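You operate a simulated robot arm through the tools that you are given. There is no shell and no other tool. Be economical: measure what you need, move in short steps, check, and stop when the job is done.

The job below is to be done with a simulated robot arm. You get a single attempt, and the scene is never put back.

## Task
Open all three tally bays: pink stack in 1, white in 2, yellow in 3.

Only the result counts: the job must be done as asked and must still hold three seconds after the hand-in. Knocking over, shifting, dropping, spilling or breaking anything else fails it.

## Robot
A 5-joint arm with a two-finger parallel gripper, fixed in place. Base frame: the origin is at the foot of the arm, x ahead of it, y to its left, z up; the work surface is at about z = 0. Readings come in m, degrees, newtons and seconds.
With the tool pointing down near the work surface it reaches from about 0.26 to 0.6 m from the base axis. Its first joint turns from -66.0 to 66.0 degrees. The tool tilts only in the upright plane through the base axis and itself; it spins freely about its own axis. Payload 1.57 kg.
The tool frame sits at the grasp point between the pads (the TCP): z along the fingers, y along the line on which they close. The tips reach 0.03 m beyond it. The gripper opens to 0.08 m. The fingers are 0.017 m wide and 0.012 m thick; the gripper's body (0.04 by 0.082 m) begins 0.08 m behind the TCP.
Orientation is that of the tool frame in the base frame, as a unit quaternion [w, x, y, z]. With the fingers straight down and closing along the base's y, the tool's x points along the base's -x, its y along +y and its z along -z.

## Interface
- The arm moves only by the tool apply_moves. Its arguments are lists of equal length, an entry for each row: "hand": the gripper command, from -1 (shut) to 1 (fully open), values between in proportion; "offset": the shift along the tool's x, y, z in m, a list of three; "dr": the turn, a rotation vector about the tool's x, y, z in degrees, a list of three. In form: {"hand": [hand, ...], "offset": [[tx, ty, tz], ...], "dr": [[ax, ay, az], ...]}. A call has 1 to 10 rows; each row is the pose to reach, as a shift and turn from the pose commanded when the call began, along the tool's axes at that moment. A row lasts 0.2 s, in which the tool goes at most 0.05 m and 8.6 degrees; a call with a longer step from one row to the next is refused whole, and so is a gripper value outside its range. Where a pose cannot be reached the arm comes as near as it can. A force on the tool above 90 N (or 10 N above the force at the start of the call, whichever is more), or a blocked arm, ends the call early, and 0.2 s more pass. Each finger travels about 0.153 m/s and halts on what it meets, pressing with about 32 N; the grip force reading is that of the motor and also rises with nothing between the fingers. The clock runs only during rows and for 0.2 s after the last one: add rows that repeat a pose to give the fingers time. The reply holds the time, the measured pose of the TCP, the force on the tool along the base axes, the opening and the grip force, in the units named above and with some noise.
- Cameras (640 x 400 px; columns grow to the right, rows downward): "scene" is fixed at [0.056, 0.4236, 0.5116]; the picture's right is [-0.44, -0.90, 0.00], its down [-0.59, 0.29, -0.75] and it looks along [0.67, -0.33, -0.66] (base axes); focal length 311 px, centre (320, 200). "wrist" rides on the gripper at [0.072, -0.007, -0.122] in the tool frame; the picture's right is [0.09, 1.00, 0.00], its down [-0.84, 0.08, -0.54] and it looks along [-0.54, 0.05, 0.84] (tool axes); focal length 238 px, centre (320, 200). There is no depth. A picture from a camera that has moved, and an enlarged one, comes with that camera's place and axes in the base frame and with its lens.
- grab_frame(camera): a new picture of that camera. The clock stands still meanwhile.
- close_up(camera, box): a new picture of the part [left, top, right, bottom] of that camera's present view, enlarged. The clock stands still meanwhile.
- finish_job(): hands the job in; it is judged then, once.

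Go step by step. Nothing tells you positions but the pictures and the camera data: compare them with the known pose of the tool, close in by small moves and look again before you grip or let go. The budget is 120 turns and 68 pictures, counting those below and the enlarged ones. Unless the task says otherwise, let go and move clear before handing in, and close with one line.

The tools are called after ">>>" as a command line: name --argument value ..., lists and objects as JSON in quotes. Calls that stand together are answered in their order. apply_moves: Moves the arm, as the interface text tells. Its arguments: {"type":"object","properties":{"hand":{"type":"array","items":{"type":"number"}},"offset":{"type":"array","items":{"type":"array","items":{"type":"number"}}},"dr":{"type":"array","items":{"type":"array","items":{"type":"number"}}}},"required":["hand","offset","dr"]} The other tools are called the same way: grab_frame (camera) takes a picture; close_up (camera, box) takes an enlarged picture of a part of a camera's view; finish_job () hands the job in.

At the start:

```text
time: 0.0
tcp_pos: [0.4198, 0.1787, 0.2416]
tool_rot: [0.0, 0.0, 1.0, 0.001]
wrist_force: [0.0, -1.4, -0.3]
gripper_width: 0.0802
gripper_force: 0.1
```

scene: 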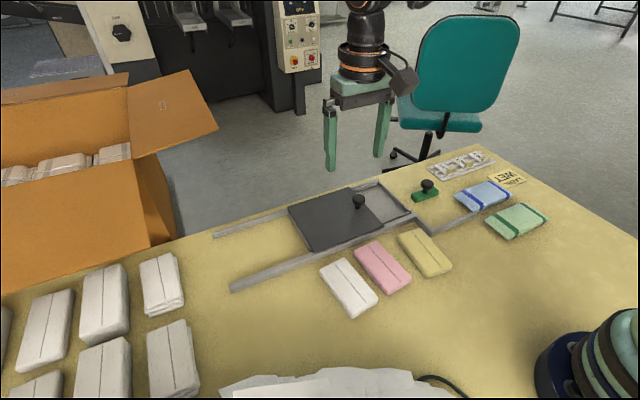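
wrist: 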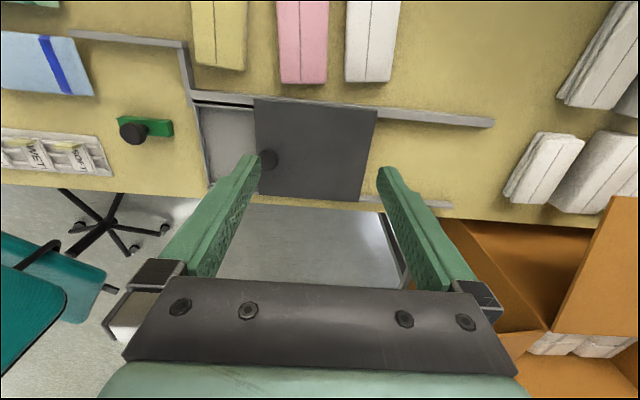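

I see a sliding dark cover with a knob on rails, a green piece with a knob, and white, pink and yellow stacks nearby. I'll look closer before moving.

>>> close_up --camera "scene" --box '[200, 140, 540, 330]'

>>> close_up --camera "wrist" --box '[0, 0, 500, 220]'

```text
1.88 times, centred on (370, 235) of scene
camera zoom: at [0.056, 0.4236, 0.5116], right [-0.44, -0.9, 0.0], down [-0.59, 0.29, -0.75], along [0.67, -0.33, -0.66], focal length 586 px, centre (226, 134)
```

zoom: 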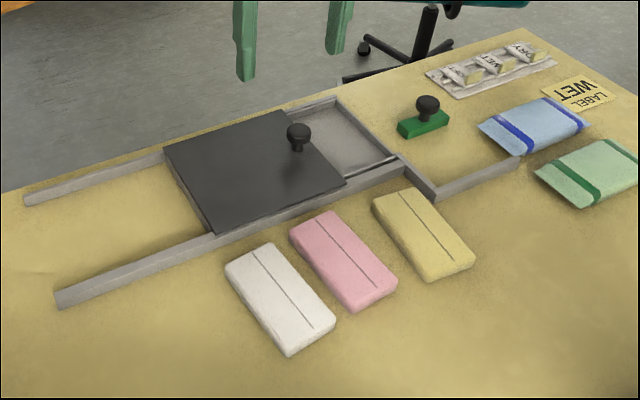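

```text
1.28 times, centred on (250, 110) of wrist
camera zoom: at [0.3482, 0.1724, 0.3648], right [-0.09, 1.0, 0.0], down [0.84, 0.08, 0.54], along [0.54, 0.05, -0.84], focal length 305 px, centre (410, 315)
```

zoom: 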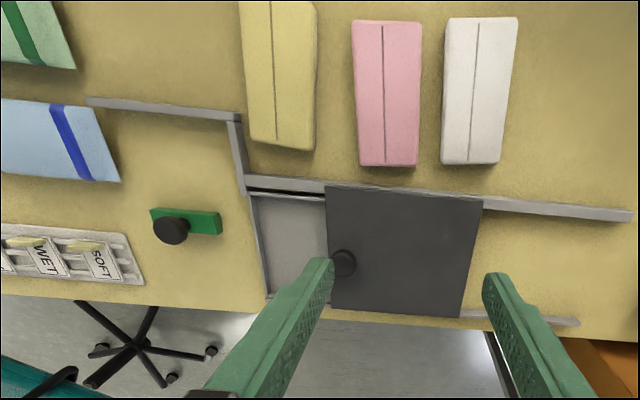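

The lid covers roughly x 0.415–0.57, y 0.09–0.26, with its knob near (0.49, 0.11); the stacks lie near x 0.33. I'll move over the right end of the tray for a better look at the bays, the L-shaped rail and the green piece.

>>> apply_moves --hand '[1, 1, 1, 1]' --offset '[[0.015, -0.045, -0.01], [0.03, -0.09, -0.02], [0.045, -0.135, -0.03], [0.06, -0.16, -0.04]]' --dr '[[0, 0, 0], [0, 0, 0], [0, 0, 0], [0, 0, 0]]'

>>> grab_frame --camera "wrist"

>>> close_up --camera "wrist" --box '[200, 60, 440, 210]'

>>> close_up --camera "scene" --box '[330, 150, 490, 250]'

```text
time: 1.0
tcp_pos: [0.3585, 0.0184, 0.2789]
tool_rot: [0.0, -0.001, 1.0, 0.0]
wrist_force: [-0.4, 0.0, -0.5]
gripper_width: 0.0798
gripper_force: 0.1
```

```text
63 pictures are left
camera wrist: at [0.2874, 0.0128, 0.4024], right [-0.09, 1.0, 0.0], down [0.84, 0.08, 0.54], along [0.54, 0.05, -0.84], focal length 238 px, centre (320, 200)
```

wrist: 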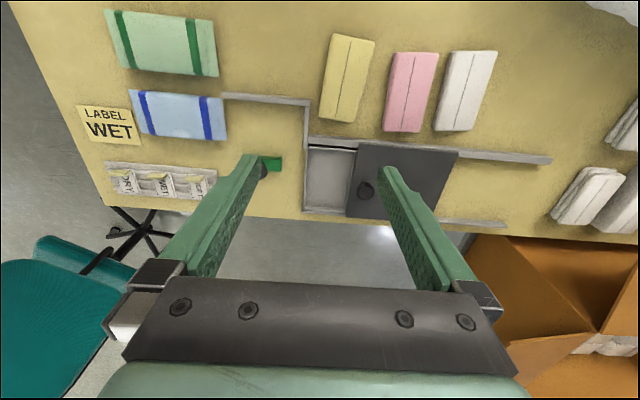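

```text
2.67 times, centred on (320, 135) of wrist
camera zoom: at [0.2874, 0.0128, 0.4024], right [-0.09, 1.0, 0.0], down [0.84, 0.08, 0.54], along [0.54, 0.05, -0.84], focal length 636 px, centre (320, 373)
```

zoom: 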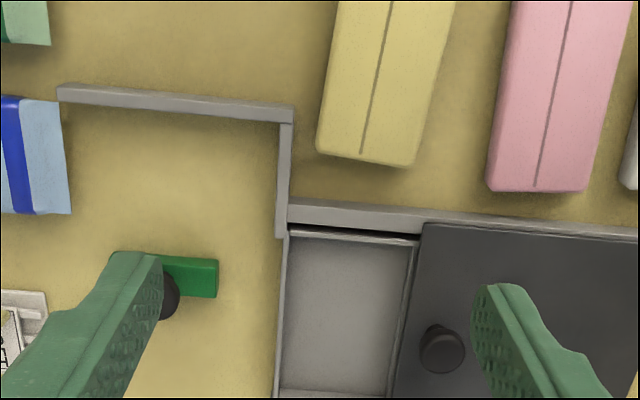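

```text
4.00 times, centred on (410, 200) of scene
camera zoom: at [0.056, 0.4236, 0.5116], right [-0.44, -0.9, 0.0], down [-0.59, 0.29, -0.75], along [0.67, -0.33, -0.66], focal length 1244 px, centre (-40, 200)
```

zoom: 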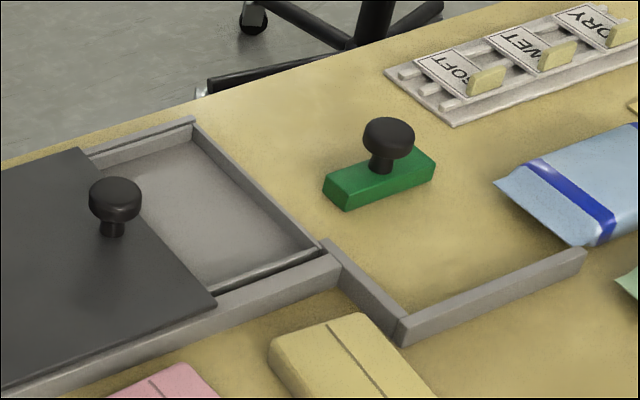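

The right bay is open and the lid covers the rest. The knob head is at about (0.490, 0.112, 0.047) and the lid top at z ≈ 0.02. I'll go above the knob and check there.

>>> apply_moves --hand '[1, 1, 1, 1, 1, 1]' --offset '[[-0.026, 0.019, 0.028], [-0.053, 0.037, 0.056], [-0.079, 0.056, 0.083], [-0.105, 0.075, 0.111], [-0.1315, 0.0936, 0.139], [-0.1315, 0.0936, 0.16]]' --dr '[[0, 0, 0], [0, 0, 0], [0, 0, 0], [0, 0, 0], [0, 0, 0], [0, 0, 0]]'

>>> grab_frame --camera "wrist"

>>> grab_frame --camera "scene"

```text
time: 2.4
tcp_pos: [0.4907, 0.1099, 0.1202]
tool_rot: [0.001, 0.001, 1.0, 0.0]
wrist_force: [0.7, 0.3, 0.3]
gripper_width: 0.0801
gripper_force: 0.1
```

```text
60 pictures are left
camera wrist: at [0.4192, 0.1051, 0.2439], right [-0.09, 1.0, 0.0], down [0.84, 0.08, 0.54], along [0.54, 0.05, -0.84], focal length 238 px, centre (320, 200)
```

wrist: 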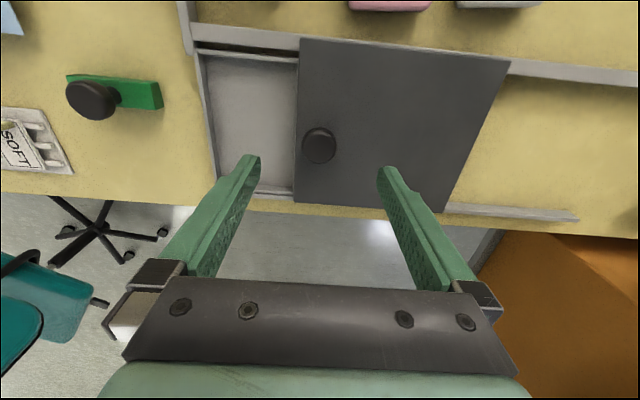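

```text
59 pictures are left
```

scene: 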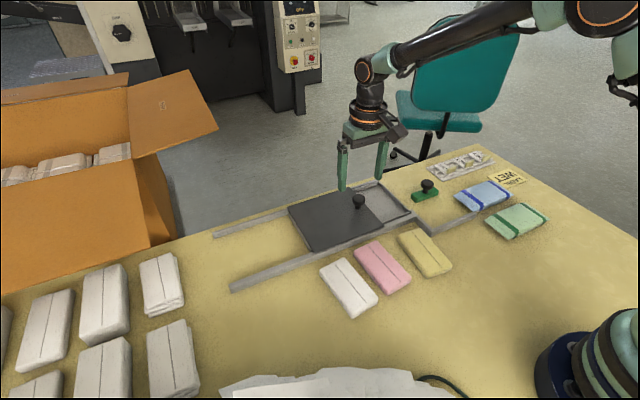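

The knob sits right beneath the TCP. I'll descend to z ≈ 0.058, close loosely around it and nudge it +y.

>>> apply_moves --hand '[1, 1, 0.3, -0.1, -0.1, -0.1, -0.1]' --offset '[[0, 0, 0.03], [0, 0, 0.062], [0, 0, 0.062], [0, 0, 0.062], [0, 0, 0.062], [0, 0.015, 0.062], [0, 0.03, 0.062]]' --dr '[[0, 0, 0], [0, 0, 0], [0, 0, 0], [0, 0, 0], [0, 0, 0], [0, 0, 0], [0, 0, 0]]'

>>> grab_frame --camera "wrist"

```text
time: 4.0
tcp_pos: [0.491, 0.1439, 0.0597]
tool_rot: [0.0, 0.001, 1.0, -0.001]
wrist_force: [-0.1, -0.6, 0.0]
gripper_width: 0.0364
gripper_force: 0.2
```

```text
58 pictures are left
camera wrist: at [0.4197, 0.1371, 0.1832], right [-0.09, 1.0, 0.0], down [0.84, 0.08, 0.54], along [0.54, 0.05, -0.84], focal length 238 px, centre (320, 200)
```

wrist: 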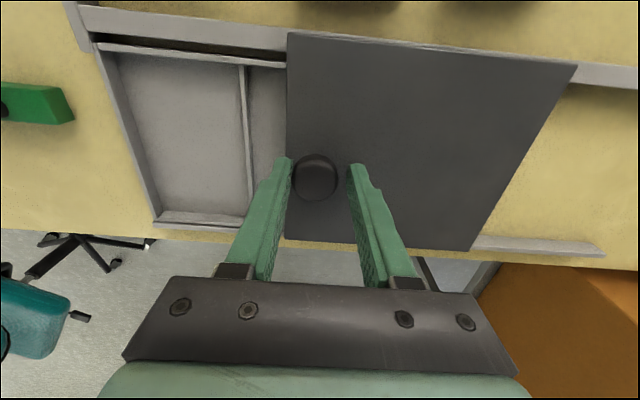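

The lid slides freely and a divider shows. I'll keep pushing +y.

>>> apply_moves --hand '[-0.1, -0.1, -0.1, -0.1, -0.1]' --offset '[[0, 0.02, 0], [0, 0.04, 0], [0, 0.06, 0], [0, 0.08, 0], [0, 0.1, 0]]' --dr '[[0, 0, 0], [0, 0, 0], [0, 0, 0], [0, 0, 0], [0, 0, 0]]'

>>> grab_frame --camera "wrist"

>>> grab_frame --camera "scene"

```text
time: 5.2
tcp_pos: [0.491, 0.2427, 0.0597]
tool_rot: [0.0, 0.0, 1.0, 0.0]
wrist_force: [0.3, -1.5, 0.2]
gripper_width: 0.0365
gripper_force: 0.7
```

```text
57 pictures are left
camera wrist: at [0.4195, 0.2375, 0.1826], right [-0.09, 1.0, 0.0], down [0.84, 0.08, 0.54], along [0.54, 0.05, -0.84], focal length 238 px, centre (320, 200)
```

wrist: 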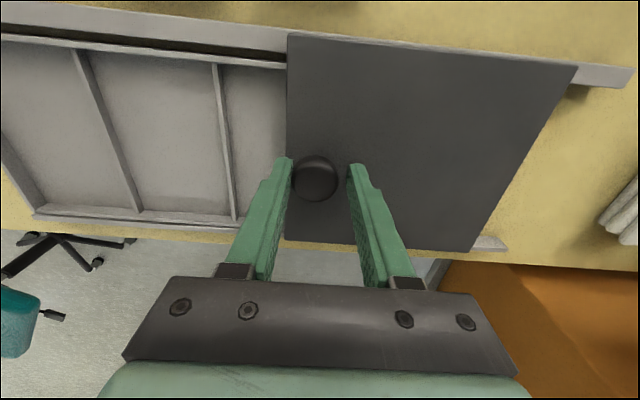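

```text
56 pictures are left
```

scene: 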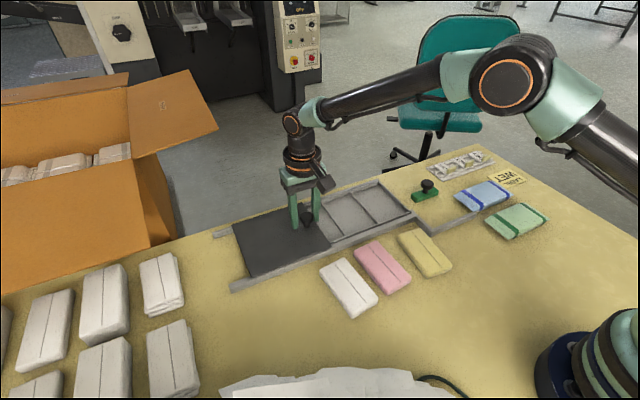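

Two dividers are visible, and the last bay is still partly covered. About 0.035 m of rail is left, so I'll push a bit further in small steps.

>>> apply_moves --hand '[-0.1, -0.1, -0.1, -0.1]' --offset '[[0, 0.01, 0], [0, 0.02, 0], [0, 0.03, 0], [0, 0.03, 0]]' --dr '[[0, 0, 0], [0, 0, 0], [0, 0, 0], [0, 0, 0]]'

>>> grab_frame --camera "wrist"

>>> close_up --camera "scene" --box '[200, 160, 440, 310]'

```text
time: 6.2
tcp_pos: [0.4918, 0.2714, 0.0607]
tool_rot: [-0.001, 0.0, 1.0, 0.0]
wrist_force: [0.2, 0.2, 1.1]
gripper_width: 0.0366
gripper_force: 0.2
```

```text
55 pictures are left
camera wrist: at [0.4204, 0.2668, 0.1833], right [-0.09, 1.0, 0.0], down [0.84, 0.08, 0.54], along [0.54, 0.05, -0.84], focal length 238 px, centre (320, 200)
```

wrist: 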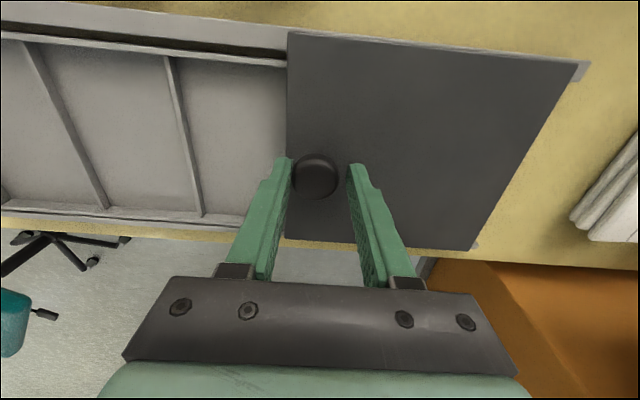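

```text
2.67 times, centred on (320, 235) of scene
camera zoom: at [0.056, 0.4236, 0.5116], right [-0.44, -0.9, 0.0], down [-0.59, 0.29, -0.75], along [0.67, -0.33, -0.66], focal length 830 px, centre (320, 107)
```

zoom: 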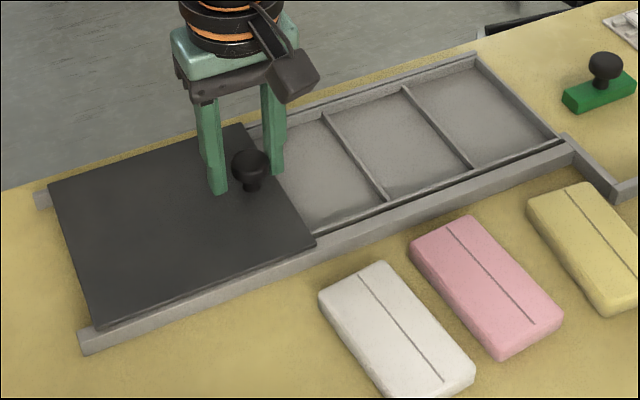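

The lid edge is at about y = 0.2475, while the third bay seems to run to about 0.258. I'll give it one last ~0.011 m push, then rise and look at the whole tray.

>>> apply_moves --hand '[-0.1, -0.1, -0.1]' --offset '[[0, 0.005, 0], [0, 0.011, 0], [0, 0.011, 0]]' --dr '[[0, 0, 0], [0, 0, 0], [0, 0, 0]]'

>>> close_up --camera "scene" --box '[200, 160, 440, 310]'

```text
time: 7.0
tcp_pos: [0.4913, 0.2826, 0.0596]
tool_rot: [0.0, -0.001, 1.0, -0.001]
wrist_force: [0.7, -3.1, -0.2]
gripper_width: 0.0383
gripper_force: 1.5
```

```text
2.67 times, centred on (320, 235) of scene
camera zoom: at [0.056, 0.4236, 0.5116], right [-0.44, -0.9, 0.0], down [-0.59, 0.29, -0.75], along [0.67, -0.33, -0.66], focal length 830 px, centre (320, 107)
```

zoom: 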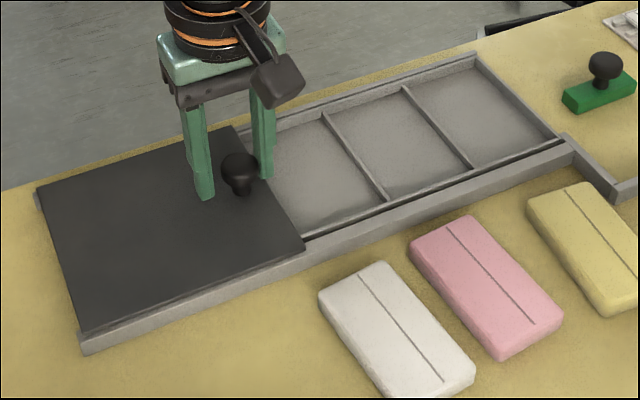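

A small resisting force shows the lid has reached its stop. I'll open, rise and look down on the tray for tally marks.

>>> apply_moves --hand '[0.3, 0.4, 0.4, 0.4, 0.6, 1, 1, 1]' --offset '[[0, -0.003, 0], [0, -0.003, 0], [0, -0.003, -0.04], [0, -0.003, -0.08], [0.03, -0.03, -0.11], [0.06, -0.06, -0.13], [0.09, -0.1, -0.14], [0.11, -0.14, -0.15]]' --dr '[[0, 0, 0], [0, 0, 0], [0, 0, 0], [0, 0, 0], [0, 0, 0], [0, 0, 0], [0, 0, 0], [0, 0, 0]]'

>>> grab_frame --camera "wrist"

>>> close_up --camera "wrist" --box '[200, 20, 440, 170]'

>>> close_up --camera "scene" --box '[280, 165, 440, 265]'

```text
refused: row 5 steps farther than a row can; nothing moved
```

```text
52 pictures are left
camera wrist: at [0.4202, 0.2766, 0.1829], right [-0.09, 1.0, 0.0], down [0.84, 0.08, 0.54], along [0.54, 0.05, -0.84], focal length 238 px, centre (320, 200)
```

wrist: 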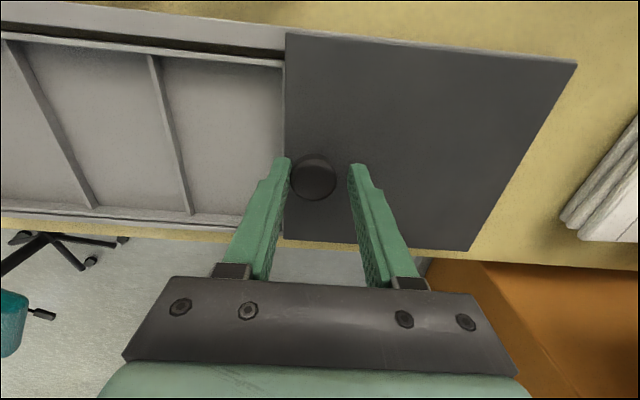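

```text
2.67 times, centred on (320, 95) of wrist
camera zoom: at [0.4202, 0.2766, 0.1829], right [-0.09, 1.0, 0.0], down [0.84, 0.08, 0.54], along [0.54, 0.05, -0.84], focal length 636 px, centre (320, 480)
```

zoom: 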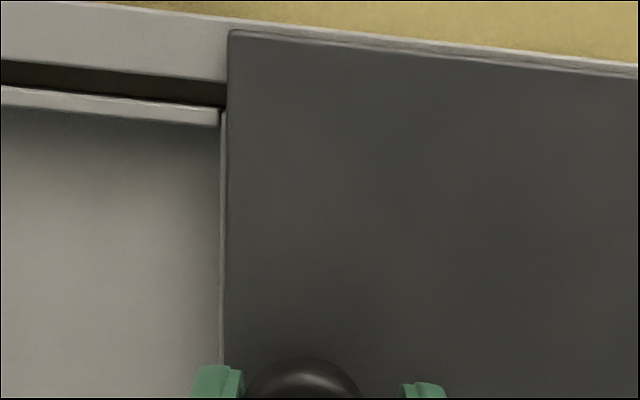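

```text
4.00 times, centred on (360, 215) of scene
camera zoom: at [0.056, 0.4236, 0.5116], right [-0.44, -0.9, 0.0], down [-0.59, 0.29, -0.75], along [0.67, -0.33, -0.66], focal length 1244 px, centre (160, 140)
```

zoom: 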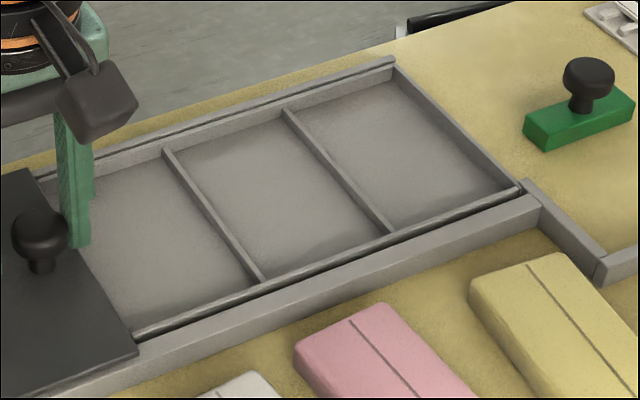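

The third bay is now fully uncovered, with its end wall just showing. My last move was refused, so I'll retreat in shorter steps and look for bay marks.

>>> apply_moves --hand '[0.3, 0.4, 0.4, 0.4, 0.6, 1, 1, 1, 1]' --offset '[[0, -0.003, 0], [0, -0.003, 0], [0, -0.003, -0.04], [0, -0.003, -0.08], [0.02, -0.02, -0.11], [0.045, -0.05, -0.13], [0.07, -0.085, -0.14], [0.095, -0.12, -0.15], [0.115, -0.15, -0.16]]' --dr '[[0, 0, 0], [0, 0, 0], [0, 0, 0], [0, 0, 0], [0, 0, 0], [0, 0, 0], [0, 0, 0], [0, 0, 0], [0, 0, 0]]'

>>> grab_frame --camera "wrist"

>>> close_up --camera "wrist" --box '[200, 60, 440, 210]'

>>> close_up --camera "scene" --box '[200, 165, 440, 315]'

```text
time: 9.0
tcp_pos: [0.3752, 0.1298, 0.22]
tool_rot: [0.0, 0.0, 1.0, 0.001]
wrist_force: [1.0, -0.1, 0.7]
gripper_width: 0.0797
gripper_force: 0.2
```

```text
49 pictures are left
camera wrist: at [0.3051, 0.1251, 0.3428], right [-0.09, 1.0, 0.0], down [0.84, 0.08, 0.54], along [0.54, 0.05, -0.84], focal length 238 px, centre (320, 200)
```

wrist: 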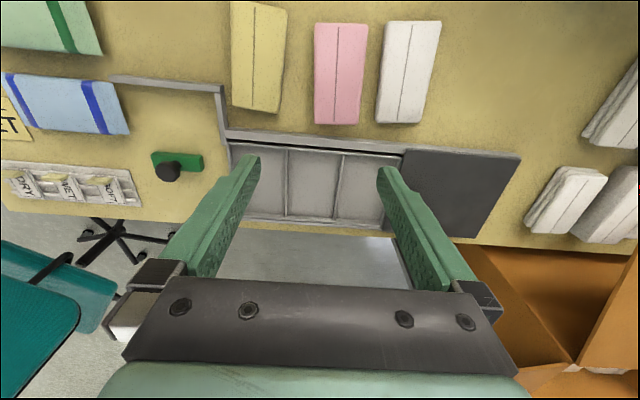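

```text
2.67 times, centred on (320, 135) of wrist
camera zoom: at [0.3051, 0.1251, 0.3428], right [-0.09, 1.0, 0.0], down [0.84, 0.08, 0.54], along [0.54, 0.05, -0.84], focal length 636 px, centre (320, 373)
```

zoom: 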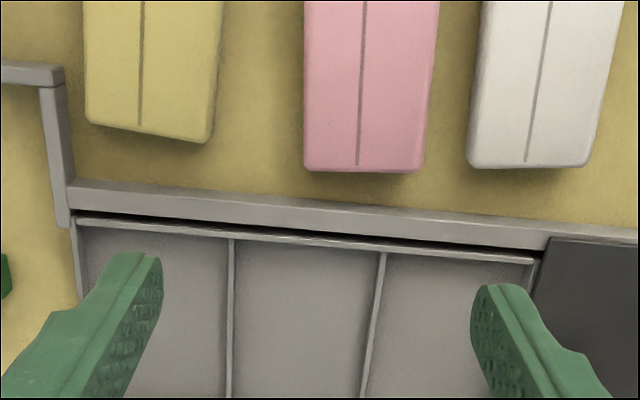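

```text
2.67 times, centred on (320, 240) of scene
camera zoom: at [0.056, 0.4236, 0.5116], right [-0.44, -0.9, 0.0], down [-0.59, 0.29, -0.75], along [0.67, -0.33, -0.66], focal length 830 px, centre (320, 93)
```

zoom: 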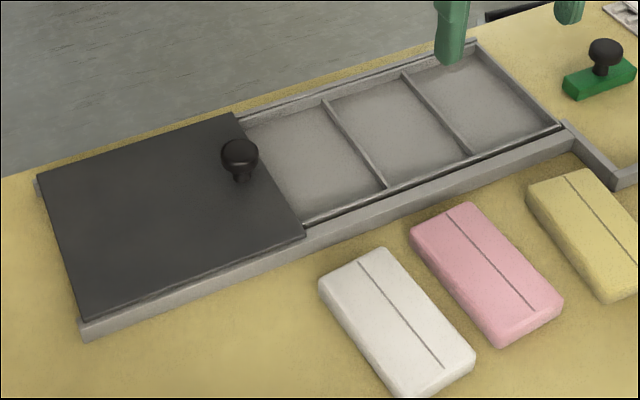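

The lid stays open, but I see no bay numbers yet. I'll zoom in hard on the rims, walls and floors.

>>> close_up --camera "scene" --box '[350, 170, 430, 220]'

>>> close_up --camera "scene" --box '[290, 195, 370, 245]'

>>> close_up --camera "scene" --box '[410, 140, 540, 240]'

```text
8.00 times, centred on (390, 195) of scene
camera zoom: at [0.056, 0.4236, 0.5116], right [-0.44, -0.9, 0.0], down [-0.59, 0.29, -0.75], along [0.67, -0.33, -0.66], focal length 2488 px, centre (-240, 240)
```

zoom: 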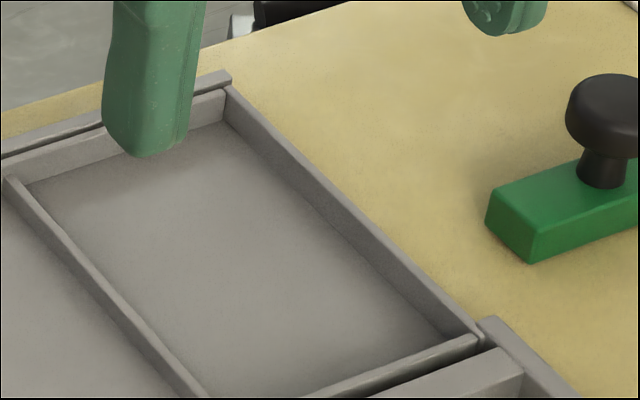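

```text
8.00 times, centred on (330, 220) of scene
camera zoom: at [0.056, 0.4236, 0.5116], right [-0.44, -0.9, 0.0], down [-0.59, 0.29, -0.75], along [0.67, -0.33, -0.66], focal length 2488 px, centre (240, 40)
```

zoom: 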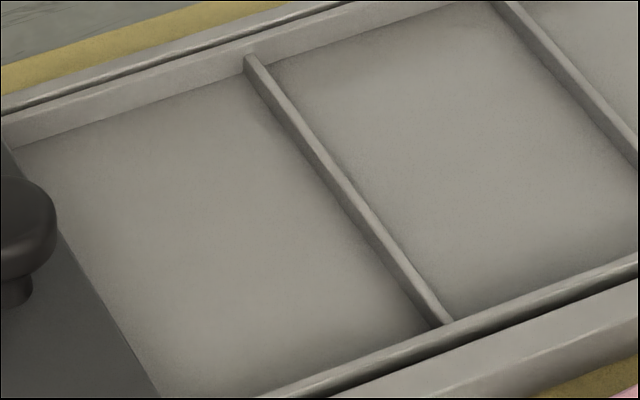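

```text
4.00 times, centred on (475, 190) of scene
camera zoom: at [0.056, 0.4236, 0.5116], right [-0.44, -0.9, 0.0], down [-0.59, 0.29, -0.75], along [0.67, -0.33, -0.66], focal length 1244 px, centre (-300, 240)
```

zoom: 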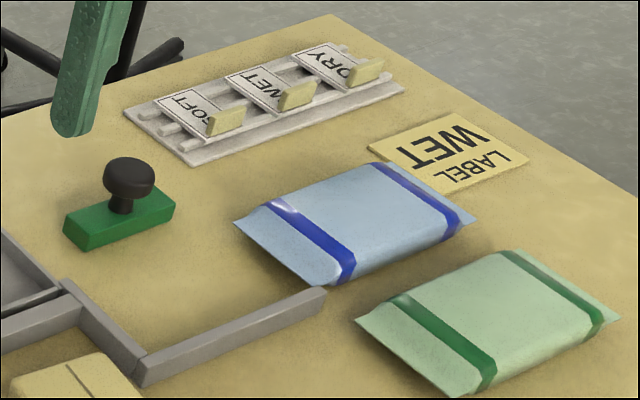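

No marks are visible from this side. I'll spin the wrist camera round to look back from the far side, at the faces I haven't seen.

>>> apply_moves --hand '[1, 1, 1, 1, 1, 1, 1, 1, 1, 1]' --offset '[[-0.01, 0, -0.006], [-0.02, 0, -0.012], [-0.03, 0, -0.018], [-0.04, 0, -0.024], [-0.05, 0, -0.03], [-0.06, 0, -0.036], [-0.07, 0, -0.042], [-0.08, 0, -0.048], [-0.09, 0, -0.054], [-0.1, 0, -0.06]]' --dr '[[0, 0, 8.5], [0, 0, 17], [0, 0, 25.5], [0, 0, 34], [0, 0, 42.5], [0, 0, 51], [0, 0, 59.5], [0, 0, 68], [0, 0, 76.5], [0, 0, 85]]'

>>> apply_moves --hand '[1, 1, 1, 1, 1, 1, 1, 1, 1, 1]' --offset '[[0, 0, 0], [0, 0, 0], [0, 0, 0], [0, 0, 0], [0, 0, 0], [0, 0, 0], [0, 0, 0], [0, 0, 0], [0, 0, 0], [0, 0, 0]]' --dr '[[0, 0, 8.5], [0, 0, 17], [0, 0, 25.5], [0, 0, 34], [0, 0, 42.5], [0, 0, 51], [0, 0, 59.5], [0, 0, 68], [0, 0, 76.5], [0, 0, 85]]'

>>> grab_frame --camera "wrist"

```text
time: 11.2
tcp_pos: [0.476, 0.1323, 0.2791]
tool_rot: [0.0, 0.677, 0.736, -0.002]
wrist_force: [0.3, 0.4, 0.0]
gripper_width: 0.0801
gripper_force: 0.2
```

```text
time: 13.4
tcp_pos: [0.491, 0.0432, 0.2816]
tool_rot: [0.001, 0.994, 0.11, 0.0]
wrist_force: [-1.1, 0.1, 0.2]
gripper_width: 0.08
gripper_force: 0.1
out of reach, approached as far as the arm can: row 9, 10
```

```text
43 pictures are left
camera wrist: at [0.5605, 0.067, 0.404], right [0.31, -0.95, 0.0], down [-0.8, -0.26, 0.54], along [-0.52, -0.17, -0.84], focal length 238 px, centre (320, 200)
```

wrist: 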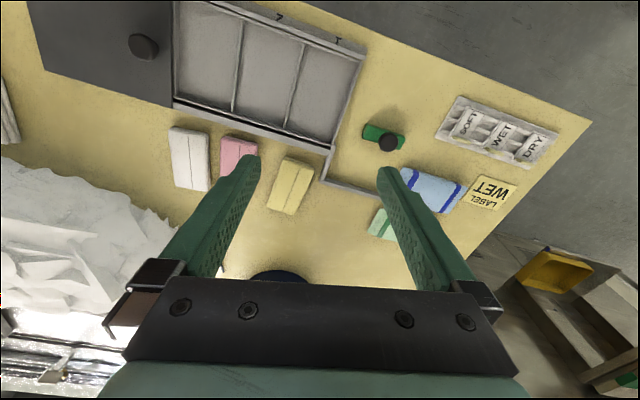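

There are marks on the outside of the far rail. I'll zoom in on them.

>>> close_up --camera "wrist" --box '[160, 0, 400, 150]'

>>> close_up --camera "wrist" --box '[230, 0, 360, 60]'

```text
2.67 times, centred on (280, 75) of wrist
camera zoom: at [0.5605, 0.067, 0.404], right [0.31, -0.95, 0.0], down [-0.8, -0.26, 0.54], along [-0.52, -0.17, -0.84], focal length 636 px, centre (427, 533)
```

zoom: 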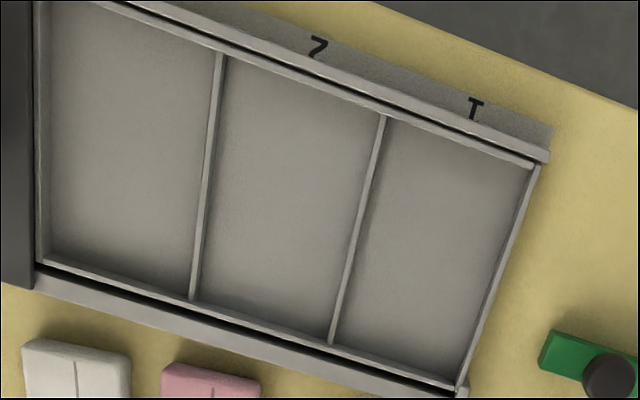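

```text
4.92 times, centred on (295, 30) of wrist
camera zoom: at [0.5605, 0.067, 0.404], right [0.31, -0.95, 0.0], down [-0.8, -0.26, 0.54], along [-0.52, -0.17, -0.84], focal length 1173 px, centre (443, 1037)
```

zoom: 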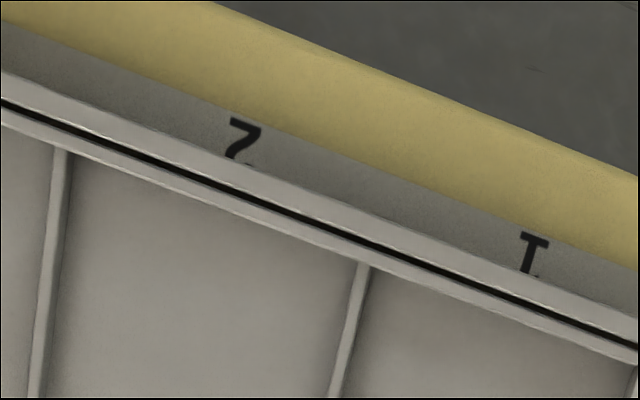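

The far rail is numbered: 1 at the −y end, 2 in the middle and so 3 at the +y end. So pink goes to the −y bay, white to the middle and yellow to the +y bay. I'll spin the wrist back.

>>> apply_moves --hand '[1, 1, 1, 1, 1, 1, 1, 1, 1, 1]' --offset '[[0, 0, 0], [0, 0, 0], [0, 0, 0], [0, 0, 0], [0, 0, 0], [0, 0, 0], [0, 0, 0], [0, 0, 0], [0, 0, 0], [0, 0, 0]]' --dr '[[0, 0, -8.5], [0, 0, -17], [0, 0, -25.5], [0, 0, -34], [0, 0, -42.5], [0, 0, -51], [0, 0, -59.5], [0, 0, -68], [0, 0, -76.5], [0, 0, -85]]'

```text
time: 15.6
tcp_pos: [0.4889, 0.0446, 0.2788]
tool_rot: [0.0, 0.675, 0.738, 0.0]
wrist_force: [-0.4, -0.4, -0.1]
gripper_width: 0.0799
gripper_force: 0.1
```

Next I'll finish the spin while moving over the stacks.

>>> apply_moves --hand '[1, 1, 1, 1, 1, 1, 1, 1, 1, 1]' --offset '[[0.0105, -0.011, 0], [0.021, -0.022, 0], [0.0315, -0.033, 0], [0.042, -0.044, 0], [0.0525, -0.055, 0], [0.063, -0.066, 0], [0.0735, -0.077, 0], [0.084, -0.088, 0], [0.0945, -0.099, 0], [0.105, -0.11, 0]]' --dr '[[0, 0, -8.5], [0, 0, -17], [0, 0, -25.5], [0, 0, -34], [0, 0, -42.5], [0, 0, -51], [0, 0, -59.5], [0, 0, -68], [0, 0, -76.5], [0, 0, -85]]'

>>> grab_frame --camera "wrist"

>>> close_up --camera "wrist" --box '[200, 0, 440, 150]'

>>> close_up --camera "scene" --box '[280, 180, 472, 324]'

```text
time: 17.8
tcp_pos: [0.3709, 0.1401, 0.2789]
tool_rot: [0.0, -0.001, 1.0, 0.0]
wrist_force: [0.6, -0.2, -0.8]
gripper_width: 0.0801
gripper_force: 0.0
```

```text
40 pictures are left
camera wrist: at [0.2999, 0.1336, 0.4021], right [-0.09, 1.0, 0.0], down [0.84, 0.08, 0.54], along [0.54, 0.05, -0.84], focal length 238 px, centre (320, 200)
```

wrist: 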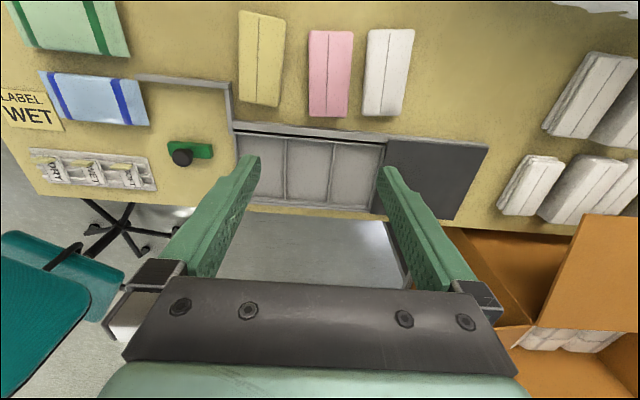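

```text
2.67 times, centred on (320, 75) of wrist
camera zoom: at [0.2999, 0.1336, 0.4021], right [-0.09, 1.0, 0.0], down [0.84, 0.08, 0.54], along [0.54, 0.05, -0.84], focal length 636 px, centre (320, 533)
```

zoom: 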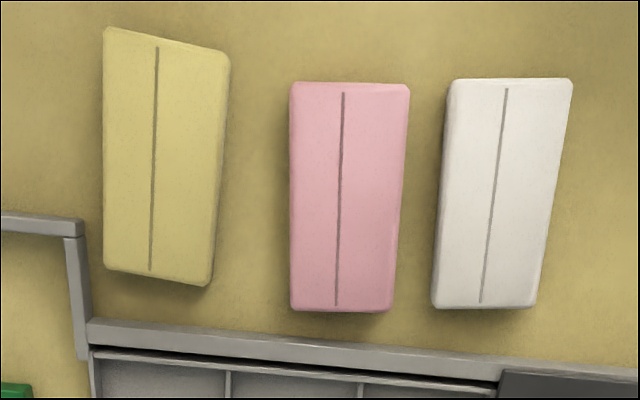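

```text
2.78 times, centred on (376, 252) of scene
camera zoom: at [0.056, 0.4236, 0.5116], right [-0.44, -0.9, 0.0], down [-0.59, 0.29, -0.75], along [0.67, -0.33, -0.66], focal length 864 px, centre (164, 56)
```

zoom: 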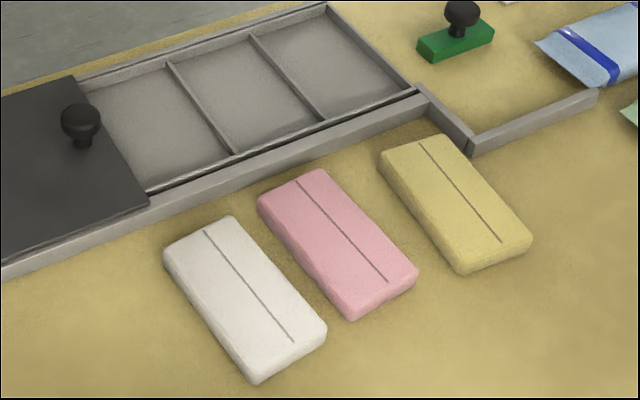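

White measures about 0.06 × 0.108 × 0.021 m, centred near (0.327, 0.231) and turned about 6°. The gap to pink is tight, so I'll take white first and hover over it with the left finger lined up on the gap.

>>> apply_moves --hand '[0.85, 0.85, 0.85, 0.85, 0.85, 0.85]' --offset '[[0.008, 0.0186, 0.032], [0.016, 0.037, 0.064], [0.025, 0.056, 0.096], [0.033, 0.074, 0.128], [0.041, 0.093, 0.159], [0.041, 0.093, 0.179]]' --dr '[[0, 0, -1], [0, 0, -2], [0, 0, -4], [0, 0, -5], [0, 0, -6], [0, 0, -6]]'

>>> grab_frame --camera "wrist"

>>> close_up --camera "scene" --box '[280, 180, 472, 324]'

```text
time: 19.2
tcp_pos: [0.3301, 0.233, 0.0997]
tool_rot: [0.0, -0.053, 0.999, 0.0]
wrist_force: [-0.6, 0.0, -0.8]
gripper_width: 0.0737
gripper_force: 0.0
```

```text
37 pictures are left
camera wrist: at [0.2601, 0.2203, 0.2225], right [-0.2, 0.98, 0.0], down [0.82, 0.16, 0.54], along [0.53, 0.11, -0.84], focal length 238 px, centre (320, 200)
```

wrist: 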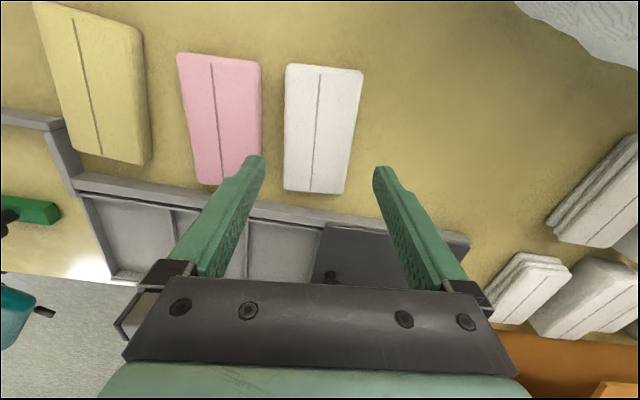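

```text
2.78 times, centred on (376, 252) of scene
camera zoom: at [0.056, 0.4236, 0.5116], right [-0.44, -0.9, 0.0], down [-0.59, 0.29, -0.75], along [0.67, -0.33, -0.66], focal length 864 px, centre (164, 56)
```

zoom: 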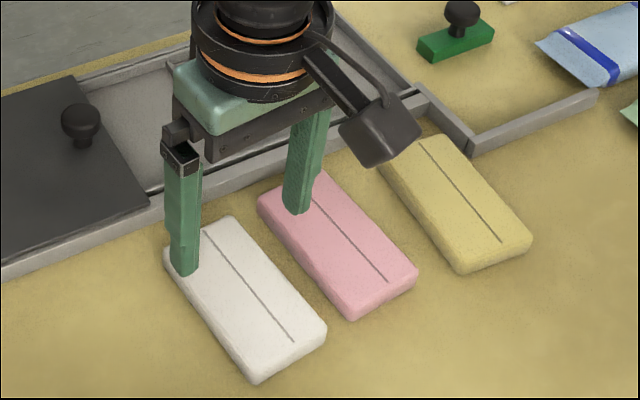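

Refined: white is centred near (0.326, 0.233), and the gap at x 0.33 runs y 0.180–0.2045, so the left finger fits. I'll descend with tips at z ≈ 0.0125 and check before closing.

>>> apply_moves --hand '[0.85, 0.85, 0.85]' --offset '[[0, 0.0015, 0.03], [0, 0.0015, 0.05], [0, 0.0015, 0.0572]]' --dr '[[0, 0, 0], [0, 0, 0], [0, 0, 0]]'

>>> close_up --camera "scene" --box '[300, 200, 460, 325]'

>>> grab_frame --camera "wrist"

```text
time: 20.0
tcp_pos: [0.3311, 0.2362, 0.0436]
tool_rot: [0.0, -0.051, 0.999, 0.0]
wrist_force: [0.0, 0.6, 0.1]
gripper_width: 0.0739
gripper_force: 0.0
```

```text
3.20 times, centred on (380, 262) of scene
camera zoom: at [0.056, 0.4236, 0.5116], right [-0.44, -0.9, 0.0], down [-0.59, 0.29, -0.75], along [0.67, -0.33, -0.66], focal length 995 px, centre (128, 0)
```

zoom: 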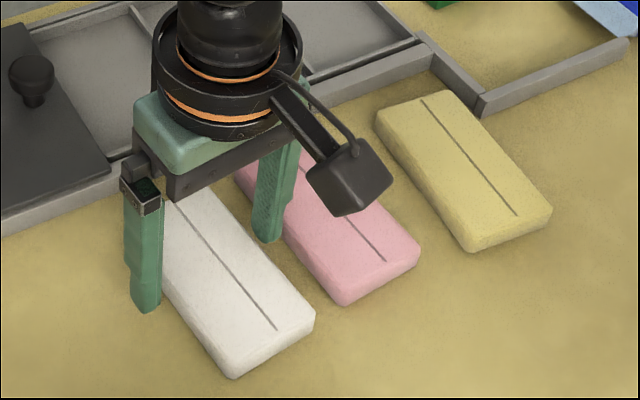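

```text
34 pictures are left
camera wrist: at [0.2612, 0.222, 0.166], right [-0.2, 0.98, 0.0], down [0.82, 0.16, 0.54], along [0.53, 0.11, -0.84], focal length 238 px, centre (320, 200)
```

wrist: 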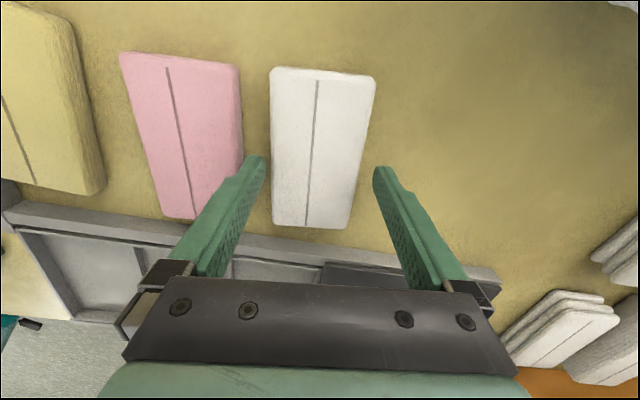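

Both fingers straddle white, and pink is untouched. I'll close and lift.

>>> apply_moves --hand '[0.4, 0, -0.2, -0.2, -0.2, -0.2, -0.2, -0.2]' --offset '[[0, 0, 0.001], [0, 0, 0.001], [0, 0, 0.001], [0, 0, 0.001], [0, 0, -0.01], [0, 0, -0.03], [0, 0, -0.06], [0, 0, -0.09]]' --dr '[[0, 0, 0], [0, 0, 0], [0, 0, 0], [0, 0, 0], [0, 0, 0], [0, 0, 0], [0, 0, 0], [0, 0, 0]]'

>>> grab_frame --camera "wrist"

>>> grab_frame --camera "scene"

```text
time: 21.8
tcp_pos: [0.3309, 0.2359, 0.1345]
tool_rot: [0.0, -0.052, 0.999, 0.0]
wrist_force: [-0.2, 0.5, 0.5]
gripper_width: 0.0583
gripper_force: 31.7
```

```text
33 pictures are left
camera wrist: at [0.261, 0.2228, 0.2579], right [-0.2, 0.98, 0.0], down [0.82, 0.16, 0.54], along [0.53, 0.11, -0.84], focal length 238 px, centre (320, 200)
```

wrist: 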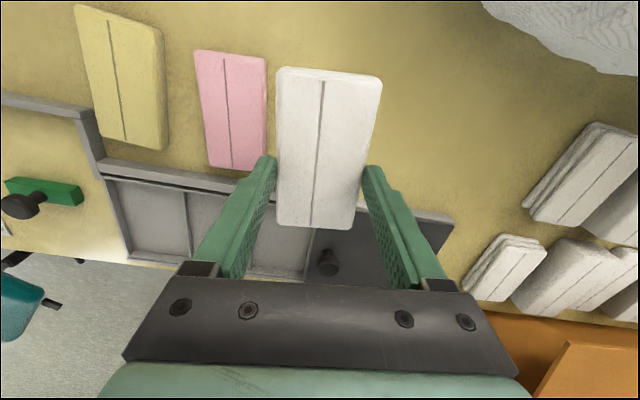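

```text
32 pictures are left
```

scene: 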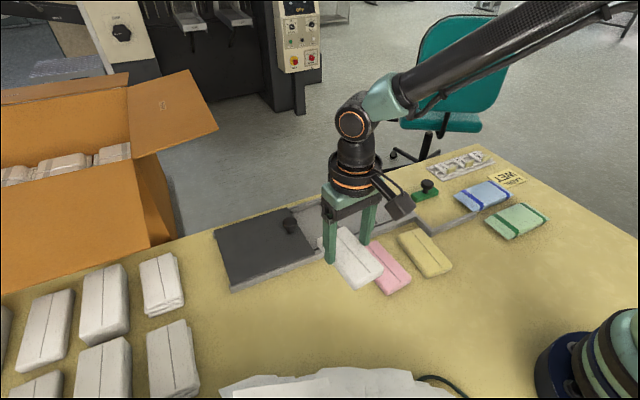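

White is gripped firmly at 0.058 m wide. I'll carry it over bay 2, around (0.502, 0.130), square it up and check alignment.

>>> apply_moves --hand '[-0.2, -0.2, -0.2, -0.2, -0.2, -0.2, -0.2]' --offset '[[-0.02, -0.02, 0], [-0.05, -0.045, 0], [-0.08, -0.065, 0], [-0.11, -0.09, 0], [-0.14, -0.11, 0], [-0.159, -0.1233, 0], [-0.159, -0.1233, 0.03]]' --dr '[[0, 0, 1], [0, 0, 2], [0, 0, 3], [0, 0, 4], [0, 0, 5], [0, 0, 6], [0, 0, 6]]'

>>> grab_frame --camera "wrist"

>>> close_up --camera "scene" --box '[260, 150, 452, 270]'

```text
time: 23.4
tcp_pos: [0.502, 0.1285, 0.102]
tool_rot: [0.0, 0.0, 1.0, 0.0]
wrist_force: [-0.3, -1.3, -0.3]
gripper_width: 0.0584
gripper_force: 32.1
```

```text
31 pictures are left
camera wrist: at [0.4298, 0.1222, 0.2256], right [-0.09, 1.0, 0.0], down [0.84, 0.08, 0.54], along [0.54, 0.05, -0.84], focal length 238 px, centre (320, 200)
```

wrist: 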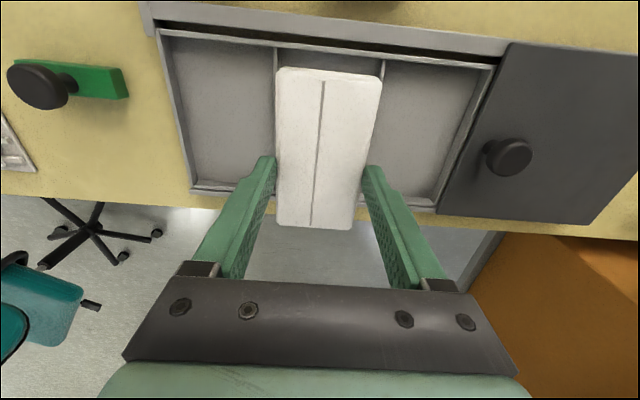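

```text
3.33 times, centred on (356, 210) of scene
camera zoom: at [0.056, 0.4236, 0.5116], right [-0.44, -0.9, 0.0], down [-0.59, 0.29, -0.75], along [0.67, -0.33, -0.66], focal length 1037 px, centre (200, 167)
```

zoom: 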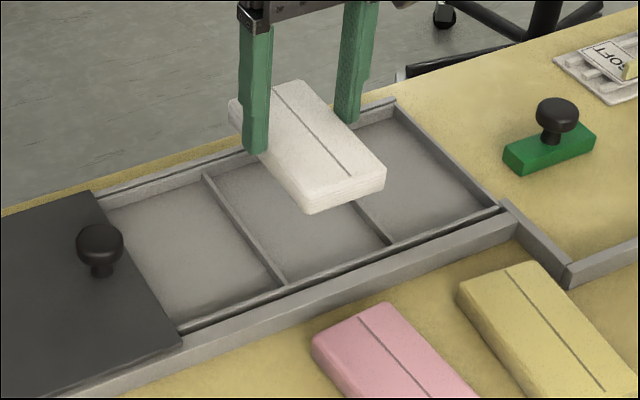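

Bay 2 spans y 0.088–0.172 and x 0.435–0.562, and the stack is nearly over it. I'll shift +4 mm in x and +1.5 mm in y, then lower to just above the floor, keeping the tips above the dividers.

>>> apply_moves --hand '[-0.2, -0.2, -0.2, -0.2, -0.2]' --offset '[[-0.004, 0.0015, 0], [-0.004, 0.0015, 0.02], [-0.004, 0.0015, 0.037], [-0.004, 0.0015, 0.049], [-0.004, 0.0015, 0.0545]]' --dr '[[0, 0, 0], [0, 0, 0], [0, 0, 0], [0, 0, 0], [0, 0, 0]]'

>>> close_up --camera "scene" --box '[280, 160, 440, 260]'

>>> grab_frame --camera "wrist"

```text
time: 24.6
tcp_pos: [0.5057, 0.1276, 0.0496]
tool_rot: [0.001, 0.0, 1.0, 0.0]
wrist_force: [0.5, -1.3, 0.6]
gripper_width: 0.0582
gripper_force: 32.2
```

```text
4.00 times, centred on (360, 210) of scene
camera zoom: at [0.056, 0.4236, 0.5116], right [-0.44, -0.9, 0.0], down [-0.59, 0.29, -0.75], along [0.67, -0.33, -0.66], focal length 1244 px, centre (160, 160)
```

zoom: 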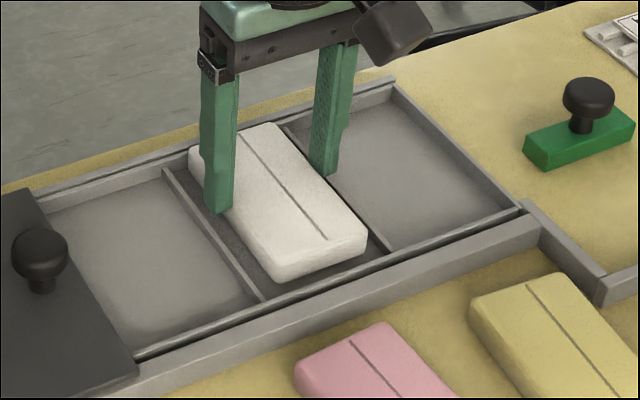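

```text
28 pictures are left
camera wrist: at [0.4336, 0.1228, 0.172], right [-0.09, 1.0, 0.0], down [0.84, 0.08, 0.54], along [0.54, 0.05, -0.84], focal length 238 px, centre (320, 200)
```

wrist: 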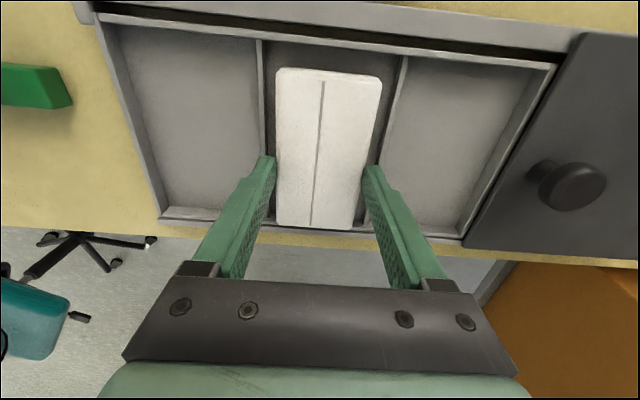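

It's hanging just over the floor, slightly toward bay 1. I'll nudge +2 mm in y, lower 2.5 mm, release and rise.

>>> apply_moves --hand '[-0.2, -0.2, 0.6, 0.7, 0.7, 0.7, 0.7, 0.7]' --offset '[[0, 0.002, 0.001], [0, 0.002, 0.0025], [0, 0.002, 0.0025], [0, 0.002, 0.0025], [0, 0.002, -0.01], [0, 0.002, -0.04], [0, 0.002, -0.08], [0, 0.002, -0.12]]' --dr '[[0, 0, 0], [0, 0, 0], [0, 0, 0], [0, 0, 0], [0, 0, 0], [0, 0, 0], [0, 0, 0], [0, 0, 0]]'

>>> grab_frame --camera "wrist"

>>> close_up --camera "scene" --box '[280, 160, 440, 260]'

```text
time: 26.4
tcp_pos: [0.5059, 0.1311, 0.1702]
tool_rot: [0.001, 0.0, 1.0, 0.0]
wrist_force: [0.2, 0.7, -0.3]
gripper_width: 0.0679
gripper_force: 0.1
```

```text
27 pictures are left
camera wrist: at [0.4347, 0.1258, 0.2933], right [-0.09, 1.0, 0.0], down [0.84, 0.08, 0.54], along [0.54, 0.05, -0.84], focal length 238 px, centre (320, 200)
```

wrist: 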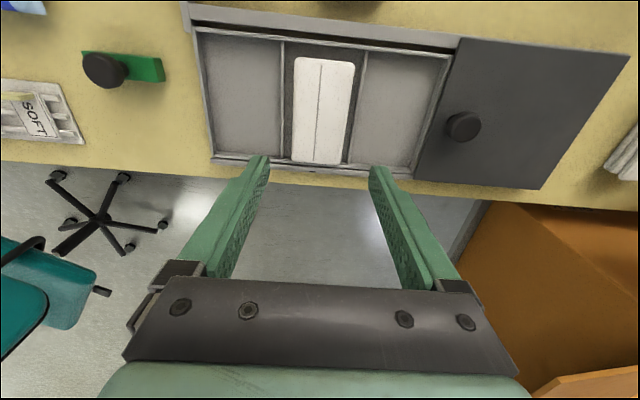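

```text
4.00 times, centred on (360, 210) of scene
camera zoom: at [0.056, 0.4236, 0.5116], right [-0.44, -0.9, 0.0], down [-0.59, 0.29, -0.75], along [0.67, -0.33, -0.66], focal length 1244 px, centre (160, 160)
```

zoom: 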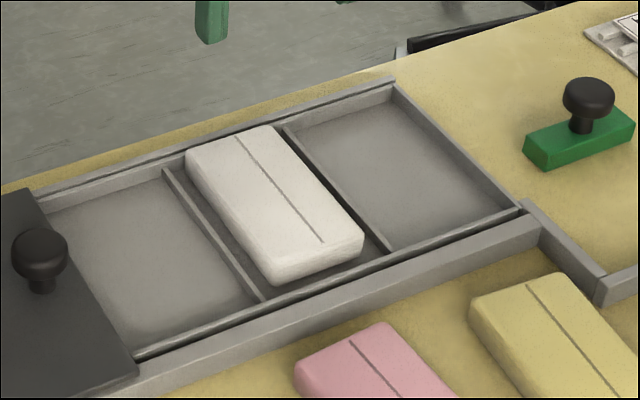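

White rests inside bay 2. Next is pink, near (0.337, 0.150) and turned about 4°.

>>> apply_moves --hand '[0.85, 0.85, 0.85, 0.85, 0.85, 0.85]' --offset '[[0.04, 0.005, 0.0], [0.08, 0.01, 0.01], [0.12, 0.015, 0.02], [0.15, 0.0194, 0.035], [0.169, 0.0194, 0.055], [0.169, 0.0194, 0.075]]' --dr '[[0, 0, -1], [0, 0, -2], [0, 0, -3], [0, 0, -4], [0, 0, -4], [0, 0, -4]]'

>>> grab_frame --camera "wrist"

```text
time: 27.8
tcp_pos: [0.3375, 0.1519, 0.0933]
tool_rot: [0.0, -0.035, 0.999, 0.0]
wrist_force: [0.9, 0.3, 0.3]
gripper_width: 0.074
gripper_force: 0.0
```

```text
25 pictures are left
camera wrist: at [0.2653, 0.141, 0.2155], right [-0.16, 0.99, 0.0], down [0.83, 0.14, 0.54], along [0.54, 0.09, -0.84], focal length 238 px, centre (320, 200)
```

wrist: 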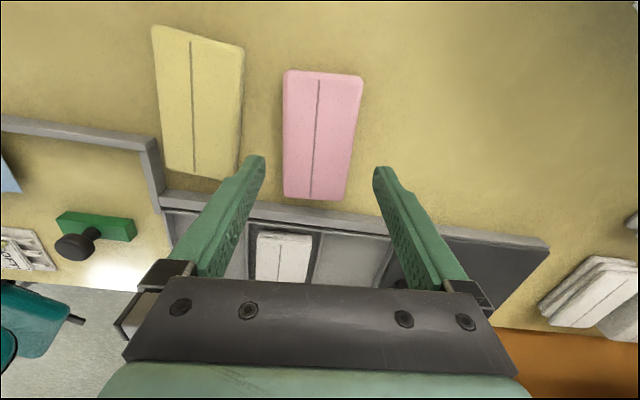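

Pink is centred at about (0.336, 0.152), lined up with the gripper. I'll descend, grip and lift.

>>> apply_moves --hand '[0.85, 0.85, 0.85, 0.4, 0, -0.2, -0.2, -0.2, -0.2, -0.2]' --offset '[[0, 0, 0.025], [0, 0, 0.045], [0, 0, 0.0507], [0, 0, 0.0507], [0, 0, 0.0507], [0, 0, 0.0507], [0, 0, 0.0507], [0, 0, 0.04], [0, 0, 0.01], [0, 0, -0.03]]' --dr '[[0, 0, 0], [0, 0, 0], [0, 0, 0], [0, 0, 0], [0, 0, 0], [0, 0, 0], [0, 0, 0], [0, 0, 0], [0, 0, 0], [0, 0, 0]]'

>>> grab_frame --camera "scene"

```text
time: 30.0
tcp_pos: [0.337, 0.1506, 0.1235]
tool_rot: [0.0, -0.035, 0.999, -0.001]
wrist_force: [-0.6, 0.9, -0.1]
gripper_width: 0.0584
gripper_force: 32.0
```

```text
24 pictures are left
```

scene: 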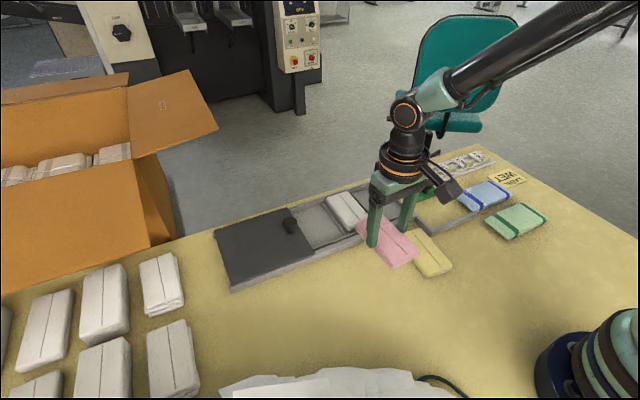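

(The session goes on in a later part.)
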